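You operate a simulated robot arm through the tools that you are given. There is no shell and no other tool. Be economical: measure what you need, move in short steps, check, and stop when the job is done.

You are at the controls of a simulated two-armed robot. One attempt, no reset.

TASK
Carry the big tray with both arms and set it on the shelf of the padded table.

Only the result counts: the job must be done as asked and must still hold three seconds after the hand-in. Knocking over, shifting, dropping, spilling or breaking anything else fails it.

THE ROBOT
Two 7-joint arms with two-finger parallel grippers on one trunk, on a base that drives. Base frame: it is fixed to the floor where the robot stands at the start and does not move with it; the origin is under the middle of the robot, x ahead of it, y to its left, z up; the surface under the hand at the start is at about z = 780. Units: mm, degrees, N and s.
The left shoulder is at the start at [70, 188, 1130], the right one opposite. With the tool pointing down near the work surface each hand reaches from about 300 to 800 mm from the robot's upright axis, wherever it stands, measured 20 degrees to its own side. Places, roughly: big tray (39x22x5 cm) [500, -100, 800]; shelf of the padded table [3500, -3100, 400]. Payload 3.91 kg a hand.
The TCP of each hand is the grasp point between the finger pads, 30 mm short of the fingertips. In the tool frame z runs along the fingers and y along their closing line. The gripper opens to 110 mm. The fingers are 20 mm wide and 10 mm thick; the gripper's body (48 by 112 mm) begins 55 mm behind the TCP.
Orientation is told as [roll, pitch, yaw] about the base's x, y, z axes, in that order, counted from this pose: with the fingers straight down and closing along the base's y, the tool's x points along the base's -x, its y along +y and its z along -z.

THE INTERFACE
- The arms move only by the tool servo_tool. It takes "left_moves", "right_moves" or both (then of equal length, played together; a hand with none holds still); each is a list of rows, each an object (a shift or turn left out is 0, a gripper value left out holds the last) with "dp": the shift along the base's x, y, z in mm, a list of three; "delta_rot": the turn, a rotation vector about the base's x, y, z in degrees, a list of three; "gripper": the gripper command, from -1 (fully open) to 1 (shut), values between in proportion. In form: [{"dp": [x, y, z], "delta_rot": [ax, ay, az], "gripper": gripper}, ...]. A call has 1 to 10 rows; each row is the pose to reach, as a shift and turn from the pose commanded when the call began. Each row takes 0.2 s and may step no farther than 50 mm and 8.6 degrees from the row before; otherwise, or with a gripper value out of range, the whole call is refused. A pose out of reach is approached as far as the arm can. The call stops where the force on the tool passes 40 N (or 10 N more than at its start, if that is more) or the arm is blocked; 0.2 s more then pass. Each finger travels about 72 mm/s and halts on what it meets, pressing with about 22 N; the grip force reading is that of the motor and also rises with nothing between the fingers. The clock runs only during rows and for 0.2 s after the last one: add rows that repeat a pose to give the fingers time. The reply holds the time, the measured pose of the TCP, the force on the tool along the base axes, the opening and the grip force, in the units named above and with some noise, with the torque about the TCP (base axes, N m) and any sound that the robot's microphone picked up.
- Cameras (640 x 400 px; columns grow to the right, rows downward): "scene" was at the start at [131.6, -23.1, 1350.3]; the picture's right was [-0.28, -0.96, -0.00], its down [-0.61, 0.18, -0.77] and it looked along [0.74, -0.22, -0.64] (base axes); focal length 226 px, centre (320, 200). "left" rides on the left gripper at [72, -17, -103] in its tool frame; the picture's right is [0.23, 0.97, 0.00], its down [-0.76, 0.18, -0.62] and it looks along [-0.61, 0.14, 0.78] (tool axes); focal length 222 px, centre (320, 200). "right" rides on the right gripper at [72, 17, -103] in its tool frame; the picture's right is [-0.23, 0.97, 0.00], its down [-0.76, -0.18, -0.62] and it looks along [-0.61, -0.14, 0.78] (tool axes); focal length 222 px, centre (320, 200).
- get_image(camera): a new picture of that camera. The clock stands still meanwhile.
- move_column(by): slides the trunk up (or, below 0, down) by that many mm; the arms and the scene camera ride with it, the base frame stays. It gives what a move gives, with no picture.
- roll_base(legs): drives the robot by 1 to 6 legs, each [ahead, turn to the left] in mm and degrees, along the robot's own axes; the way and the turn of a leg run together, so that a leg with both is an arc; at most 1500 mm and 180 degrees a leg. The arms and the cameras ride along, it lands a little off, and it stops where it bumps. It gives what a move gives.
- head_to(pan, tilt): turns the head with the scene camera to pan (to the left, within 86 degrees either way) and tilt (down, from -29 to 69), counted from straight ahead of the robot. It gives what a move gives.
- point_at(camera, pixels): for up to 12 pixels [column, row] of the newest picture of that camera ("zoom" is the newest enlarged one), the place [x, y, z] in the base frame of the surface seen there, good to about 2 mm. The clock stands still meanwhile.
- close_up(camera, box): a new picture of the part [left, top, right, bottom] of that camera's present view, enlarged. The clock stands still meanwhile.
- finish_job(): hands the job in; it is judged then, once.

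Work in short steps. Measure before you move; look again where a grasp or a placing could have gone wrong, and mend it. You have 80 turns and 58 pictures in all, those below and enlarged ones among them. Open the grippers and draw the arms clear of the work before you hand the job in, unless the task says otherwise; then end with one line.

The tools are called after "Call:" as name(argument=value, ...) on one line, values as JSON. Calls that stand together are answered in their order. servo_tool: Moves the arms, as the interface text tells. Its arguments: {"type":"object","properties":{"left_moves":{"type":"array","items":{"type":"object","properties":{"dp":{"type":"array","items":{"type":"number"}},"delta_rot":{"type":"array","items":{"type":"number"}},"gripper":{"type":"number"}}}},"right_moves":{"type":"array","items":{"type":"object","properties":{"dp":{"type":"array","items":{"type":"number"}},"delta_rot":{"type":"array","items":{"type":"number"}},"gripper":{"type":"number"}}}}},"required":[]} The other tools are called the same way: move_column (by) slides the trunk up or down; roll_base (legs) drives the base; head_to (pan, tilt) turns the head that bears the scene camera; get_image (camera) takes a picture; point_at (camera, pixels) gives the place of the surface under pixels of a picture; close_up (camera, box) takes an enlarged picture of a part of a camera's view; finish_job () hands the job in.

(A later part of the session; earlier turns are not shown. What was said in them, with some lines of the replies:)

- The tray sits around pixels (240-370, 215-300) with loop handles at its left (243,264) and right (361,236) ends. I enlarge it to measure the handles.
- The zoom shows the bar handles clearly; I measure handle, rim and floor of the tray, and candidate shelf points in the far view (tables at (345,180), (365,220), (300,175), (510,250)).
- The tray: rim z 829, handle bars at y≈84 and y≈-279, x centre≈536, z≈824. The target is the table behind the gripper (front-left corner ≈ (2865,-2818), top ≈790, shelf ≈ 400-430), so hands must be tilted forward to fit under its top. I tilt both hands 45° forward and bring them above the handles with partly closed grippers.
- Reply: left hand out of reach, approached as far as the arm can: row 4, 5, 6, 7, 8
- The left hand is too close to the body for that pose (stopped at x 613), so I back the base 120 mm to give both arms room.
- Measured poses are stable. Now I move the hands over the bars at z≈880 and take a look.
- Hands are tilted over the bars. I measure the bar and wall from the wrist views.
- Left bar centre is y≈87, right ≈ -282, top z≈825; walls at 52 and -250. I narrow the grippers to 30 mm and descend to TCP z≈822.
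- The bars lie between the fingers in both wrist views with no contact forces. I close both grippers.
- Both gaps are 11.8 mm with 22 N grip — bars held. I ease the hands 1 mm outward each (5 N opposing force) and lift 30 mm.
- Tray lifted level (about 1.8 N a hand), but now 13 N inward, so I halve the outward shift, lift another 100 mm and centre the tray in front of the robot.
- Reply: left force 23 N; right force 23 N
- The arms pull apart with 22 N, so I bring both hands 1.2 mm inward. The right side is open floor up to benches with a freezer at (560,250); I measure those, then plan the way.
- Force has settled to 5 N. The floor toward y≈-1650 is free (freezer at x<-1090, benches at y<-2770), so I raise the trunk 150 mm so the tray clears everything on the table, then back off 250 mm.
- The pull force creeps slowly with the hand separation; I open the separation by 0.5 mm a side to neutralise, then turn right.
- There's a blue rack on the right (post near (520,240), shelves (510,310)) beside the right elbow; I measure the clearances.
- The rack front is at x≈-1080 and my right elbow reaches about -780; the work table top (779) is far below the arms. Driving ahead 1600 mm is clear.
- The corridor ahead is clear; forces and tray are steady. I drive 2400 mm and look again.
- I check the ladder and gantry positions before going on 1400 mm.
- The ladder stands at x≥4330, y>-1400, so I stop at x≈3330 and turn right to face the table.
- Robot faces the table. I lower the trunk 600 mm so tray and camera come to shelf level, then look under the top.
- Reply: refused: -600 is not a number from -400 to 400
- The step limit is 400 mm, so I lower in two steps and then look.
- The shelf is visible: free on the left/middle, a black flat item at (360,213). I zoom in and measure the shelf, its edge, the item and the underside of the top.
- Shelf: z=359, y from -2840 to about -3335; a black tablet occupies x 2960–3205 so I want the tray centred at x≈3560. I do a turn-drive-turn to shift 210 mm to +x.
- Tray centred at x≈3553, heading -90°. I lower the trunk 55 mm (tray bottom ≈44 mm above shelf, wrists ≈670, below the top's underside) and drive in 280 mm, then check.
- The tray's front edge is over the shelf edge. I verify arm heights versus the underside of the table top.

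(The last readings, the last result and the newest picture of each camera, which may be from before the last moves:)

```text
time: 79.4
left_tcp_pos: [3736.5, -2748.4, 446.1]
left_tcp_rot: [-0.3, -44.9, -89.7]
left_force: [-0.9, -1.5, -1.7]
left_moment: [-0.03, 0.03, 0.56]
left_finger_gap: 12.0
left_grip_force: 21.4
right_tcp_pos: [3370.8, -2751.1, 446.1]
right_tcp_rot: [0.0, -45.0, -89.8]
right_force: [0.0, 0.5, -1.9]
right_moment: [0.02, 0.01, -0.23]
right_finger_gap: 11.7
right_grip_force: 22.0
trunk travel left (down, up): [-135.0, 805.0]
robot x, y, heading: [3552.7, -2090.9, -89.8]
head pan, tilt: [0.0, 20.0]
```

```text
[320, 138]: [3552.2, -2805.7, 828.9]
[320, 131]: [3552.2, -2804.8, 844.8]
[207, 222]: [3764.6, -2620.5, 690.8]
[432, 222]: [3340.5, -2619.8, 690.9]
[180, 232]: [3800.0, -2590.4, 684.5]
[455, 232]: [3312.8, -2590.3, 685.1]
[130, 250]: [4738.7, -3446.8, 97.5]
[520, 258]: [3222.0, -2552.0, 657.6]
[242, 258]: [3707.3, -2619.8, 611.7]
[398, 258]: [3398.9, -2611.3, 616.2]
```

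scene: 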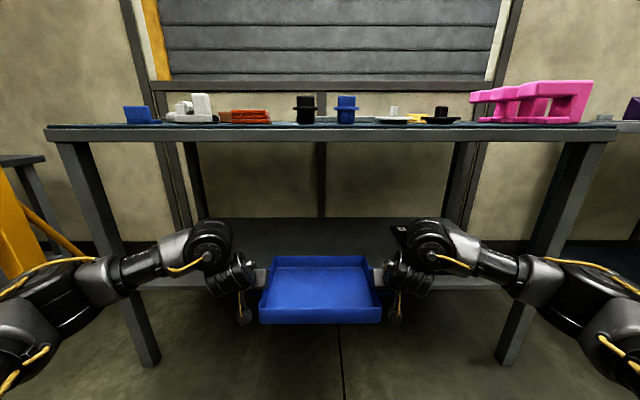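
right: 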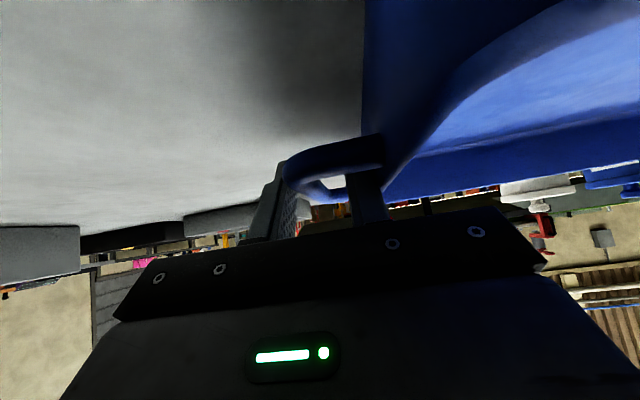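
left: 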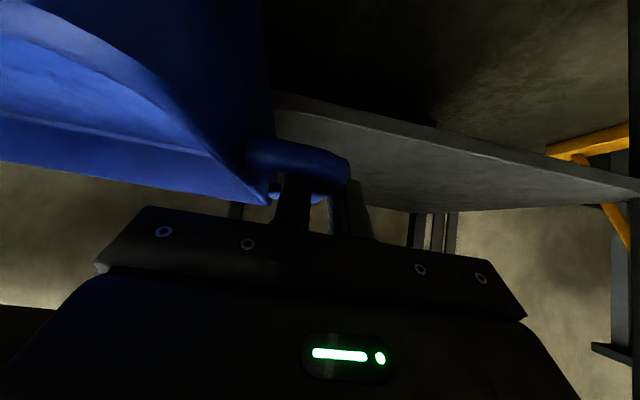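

Wrist tops at ≈691, underside ≈810: over 100 mm clearance. Drive in a further 245 mm.

Call:
roll_base(legs=[[150, 0], [95, 0]])

Call:
get_image(camera="scene")

Call:
get_image(camera="right")

```text
time: 81.5
left_tcp_pos: [3734.1, -2994.5, 444.9]
left_tcp_rot: [-0.3, -44.9, -90.0]
left_force: [0.3, -1.2, -2.0]
left_moment: [-0.02, -0.02, 0.59]
left_finger_gap: 12.0
left_grip_force: 21.9
right_tcp_pos: [3369.1, -2997.5, 445.2]
right_tcp_rot: [0.0, -45.1, -90.0]
right_force: [0.2, 0.3, -1.9]
right_moment: [0.07, 0.01, -0.2]
right_finger_gap: 11.9
right_grip_force: 21.7
trunk travel left (down, up): [-135.0, 805.0]
robot x, y, heading: [3550.4, -2336.8, -90.0]
head pan, tilt: [0.0, 20.0]
```

```text
31 pictures are left
```

scene: 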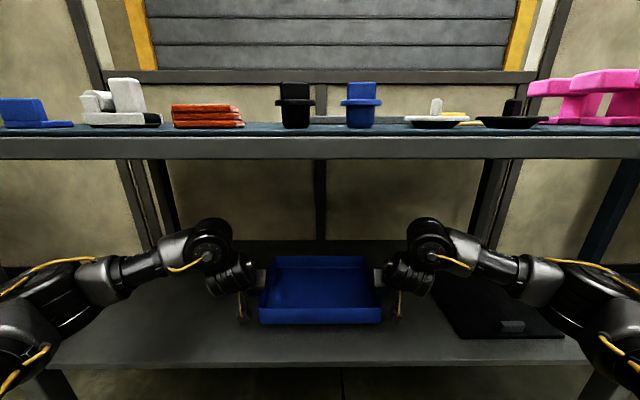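

```text
30 pictures are left
```

right: 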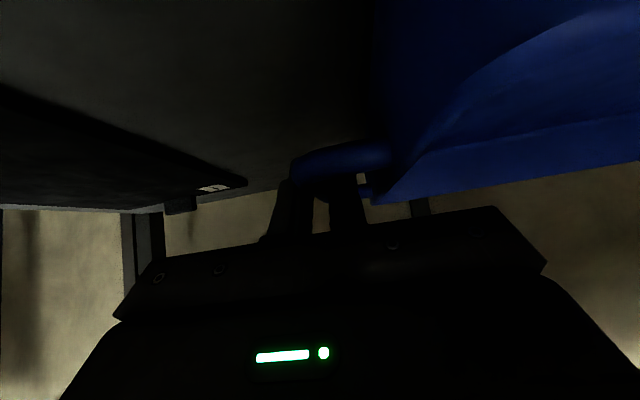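

The tray is wholly over the free part of the shelf, clear of the tablet. I lower both hands 40 mm in small steps and watch the forces.

Call:
servo_tool(left_moves=[{"dp": [0, 0, -10]}, {"dp": [0, 0, -20]}, {"dp": [0, 0, -30]}, {"dp": [0, 0, -36]}, {"dp": [0, 0, -40]}, {"dp": [0, 0, -40]}], right_moves=[{"dp": [0, 0, -10]}, {"dp": [0, 0, -20]}, {"dp": [0, 0, -30]}, {"dp": [0, 0, -36]}, {"dp": [0, 0, -40]}, {"dp": [0, 0, -40]}])

Call:
close_up(camera="scene", box=[200, 220, 440, 370])

Call:
point_at(camera="zoom", pixels=[[165, 240], [320, 250], [480, 240], [320, 150], [320, 300], [320, 385]])

```text
time: 82.9
left_tcp_pos: [3733.7, -2996.9, 406.5]
left_tcp_rot: [-0.2, -44.9, -90.0]
left_force: [-4.2, -0.5, -2.3]
left_moment: [0.01, 0.04, 0.55]
left_finger_gap: 11.8
left_grip_force: 21.7
right_tcp_pos: [3367.4, -2996.4, 405.3]
right_tcp_rot: [0.0, -44.9, -90.0]
right_force: [4.3, -0.2, -2.0]
right_moment: [0.03, 0.03, -0.24]
right_finger_gap: 11.7
right_grip_force: 22.6
trunk travel left (down, up): [-135.0, 805.0]
robot x, y, heading: [3551.3, -2338.5, -89.9]
head pan, tilt: [0.0, 20.0]
```

```text
2.67 times, centred on (320, 295) of scene
```

zoom: 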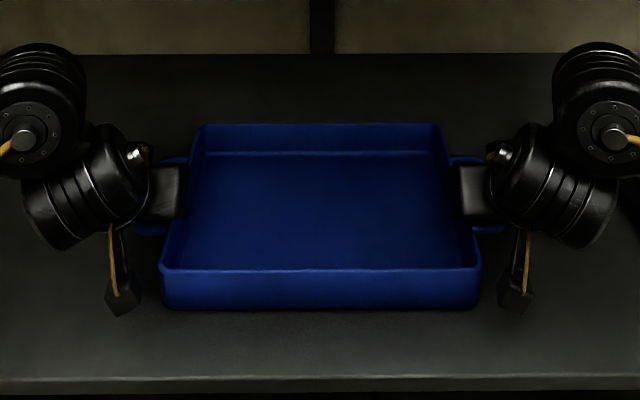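

```text
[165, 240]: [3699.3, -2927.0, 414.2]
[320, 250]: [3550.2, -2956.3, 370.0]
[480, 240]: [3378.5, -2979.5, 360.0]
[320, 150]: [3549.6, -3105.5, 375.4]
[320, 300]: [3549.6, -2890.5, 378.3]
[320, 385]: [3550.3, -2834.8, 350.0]
```

Tray floor at 370 means it's still about 4 mm above the shelf (359). I lower 5 mm more.

Call:
servo_tool(left_moves=[{"dp": [0, 0, -2]}, {"dp": [0, 0, -4]}, {"dp": [0, 0, -5]}, {"dp": [0, 0, -5]}], right_moves=[{"dp": [0, 0, -2]}, {"dp": [0, 0, -4]}, {"dp": [0, 0, -5]}, {"dp": [0, 0, -5]}])

```text
time: 83.9
left_tcp_pos: [3734.2, -2995.5, 401.5]
left_tcp_rot: [-0.2, -45.0, -89.9]
left_force: [-3.0, -0.8, -0.4]
left_moment: [0.0, 0.04, 0.6]
left_finger_gap: 12.1
left_grip_force: 21.9
right_tcp_pos: [3369.2, -2996.1, 401.7]
right_tcp_rot: [0.1, -45.0, -90.0]
right_force: [2.8, 2.3, 2.5]
right_moment: [0.62, 0.0, -0.2]
right_finger_gap: 11.9
right_grip_force: 21.7
trunk travel left (down, up): [-135.0, 805.0]
robot x, y, heading: [3549.6, -2345.3, -90.1]
head pan, tilt: [0.0, 20.0]
```

The load has left the hands (force z now ≥ 0): the tray touches the shelf. I lower one more millimetre and open the grippers to about 30 mm so the inner fingers do not hit the tray wall.

Call:
servo_tool(left_moves=[{"dp": [0, 0, -0.7]}, {"dp": [0, 0, -0.7], "gripper": 0.45}, {"dp": [0, 0, -0.7], "gripper": 0.45}, {"dp": [0, 0, -0.7], "gripper": 0.45}], right_moves=[{"dp": [0, 0, -0.7]}, {"dp": [0, 0, -0.7], "gripper": 0.45}, {"dp": [0, 0, -0.7], "gripper": 0.45}, {"dp": [0, 0, -0.7], "gripper": 0.45}])

Call:
close_up(camera="scene", box=[200, 220, 440, 370])

Call:
point_at(camera="zoom", pixels=[[320, 250], [320, 150], [220, 220], [430, 220]])

```text
time: 84.9
left_tcp_pos: [3734.5, -2995.6, 400.6]
left_tcp_rot: [-0.2, -45.0, -90.0]
left_force: [-0.2, -0.3, -0.5]
left_moment: [0.01, -0.02, 0.03]
left_finger_gap: 30.2
left_grip_force: 0.1
right_tcp_pos: [3367.8, -2996.4, 400.4]
right_tcp_rot: [0.0, -45.1, -90.0]
right_force: [0.2, 0.1, 0.0]
right_moment: [-0.03, 0.0, 0.01]
right_finger_gap: 30.1
right_grip_force: 0.0
trunk travel left (down, up): [-135.0, 805.0]
robot x, y, heading: [3548.6, -2336.7, -89.8]
head pan, tilt: [0.0, 20.0]
```

```text
2.67 times, centred on (320, 295) of scene
```

zoom: 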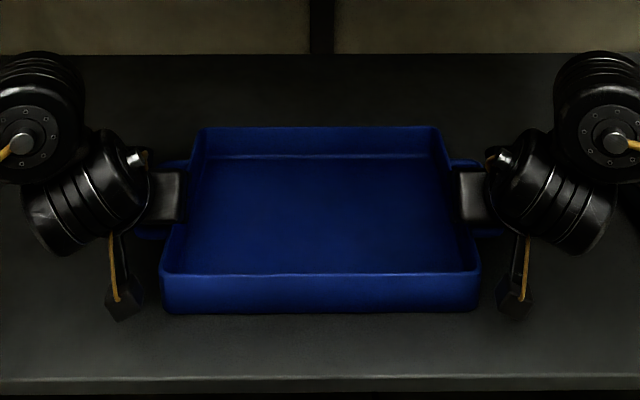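

```text
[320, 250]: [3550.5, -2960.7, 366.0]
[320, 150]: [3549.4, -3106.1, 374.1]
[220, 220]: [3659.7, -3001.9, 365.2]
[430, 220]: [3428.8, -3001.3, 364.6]
```

The tray rests flat (floor 366 everywhere) and is released. I raise the hands 65 mm straight up out of the handles, still below the top's underside.

Call:
servo_tool(left_moves=[{"dp": [0, 0, 15]}, {"dp": [0, 0, 30]}, {"dp": [0, 0, 45]}, {"dp": [0, 0, 65]}, {"dp": [0, 0, 65]}], right_moves=[{"dp": [0, 0, 15]}, {"dp": [0, 0, 30]}, {"dp": [0, 0, 45]}, {"dp": [0, 0, 65]}, {"dp": [0, 0, 65]}])

Call:
close_up(camera="scene", box=[200, 180, 440, 330])

```text
time: 86.1
left_tcp_pos: [3734.0, -2996.8, 464.8]
left_tcp_rot: [-0.1, -45.1, -89.9]
left_force: [-0.8, -0.5, 1.0]
left_moment: [0.03, -0.01, 0.0]
left_finger_gap: 30.5
left_grip_force: 0.0
right_tcp_pos: [3368.7, -2997.8, 466.4]
right_tcp_rot: [0.0, -45.0, -90.0]
right_force: [0.2, 0.8, -1.0]
right_moment: [-0.01, 0.01, -0.02]
right_finger_gap: 30.7
right_grip_force: 0.0
trunk travel left (down, up): [-135.0, 805.0]
robot x, y, heading: [3555.7, -2339.1, -89.9]
head pan, tilt: [0.0, 20.0]
```

```text
2.67 times, centred on (320, 255) of scene
```

zoom: 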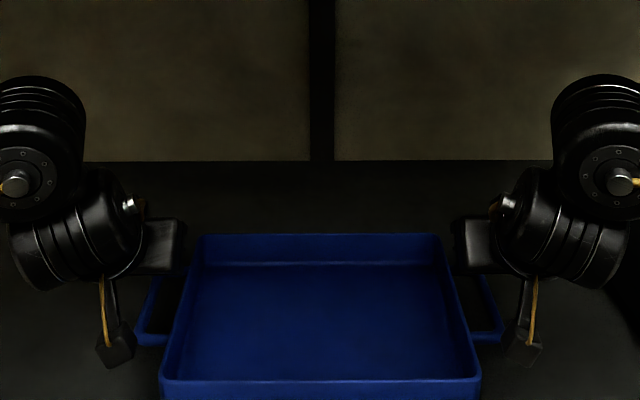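

The hands are free above the handles and the tray stayed put. I back the base straight out 450 mm.

Call:
roll_base(legs=[[-450, 0]])

Call:
servo_tool(left_moves=[{"gripper": 0}, {"gripper": -1}, {"gripper": -1}, {"gripper": -1}], right_moves=[{"gripper": 0}, {"gripper": -1}, {"gripper": -1}, {"gripper": -1}])

Call:
get_image(camera="scene")

```text
time: 88.8
left_tcp_pos: [3734.3, -2551.4, 465.1]
left_tcp_rot: [-0.2, -45.0, -90.0]
left_force: [-0.1, -0.1, 0.8]
left_moment: [0.01, -0.01, -0.02]
left_finger_gap: 30.2
left_grip_force: 0.0
right_tcp_pos: [3368.9, -2551.1, 465.0]
right_tcp_rot: [0.1, -44.9, -90.1]
right_force: [-0.2, -0.3, -1.4]
right_moment: [-0.03, 0.01, 0.02]
right_finger_gap: 30.3
right_grip_force: 0.0
trunk travel left (down, up): [-135.0, 805.0]
robot x, y, heading: [3551.4, -1892.5, -90.1]
head pan, tilt: [0.0, 20.0]
```

```text
time: 89.8
left_tcp_pos: [3733.5, -2550.9, 465.0]
left_tcp_rot: [-0.2, -44.9, -90.0]
left_force: [-0.5, 0.7, -0.6]
left_moment: [-0.01, 0.01, 0.02]
left_finger_gap: 110.1
left_grip_force: 0.1
right_tcp_pos: [3369.4, -2550.2, 464.7]
right_tcp_rot: [0.0, -45.1, -90.1]
right_force: [-1.0, 0.3, -0.3]
right_moment: [0.03, -0.01, 0.04]
right_finger_gap: 110.0
right_grip_force: 0.0
trunk travel left (down, up): [-135.0, 805.0]
robot x, y, heading: [3548.3, -1891.2, -90.0]
head pan, tilt: [0.0, 20.0]
```

```text
26 pictures are left
```

scene: 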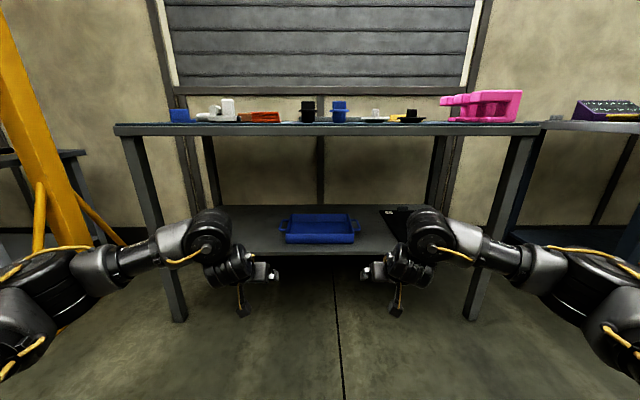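

The tray (285–355, 215–243) sits squarely on the shelf, everything else is undisturbed, and the grippers are open and clear. I hand in the job.

Call:
finish_job()

```text
The job is handed in.
```

The big tray was carried with both arms and now rests flat on the shelf of the padded table, with the arms drawn clear and nothing else disturbed.
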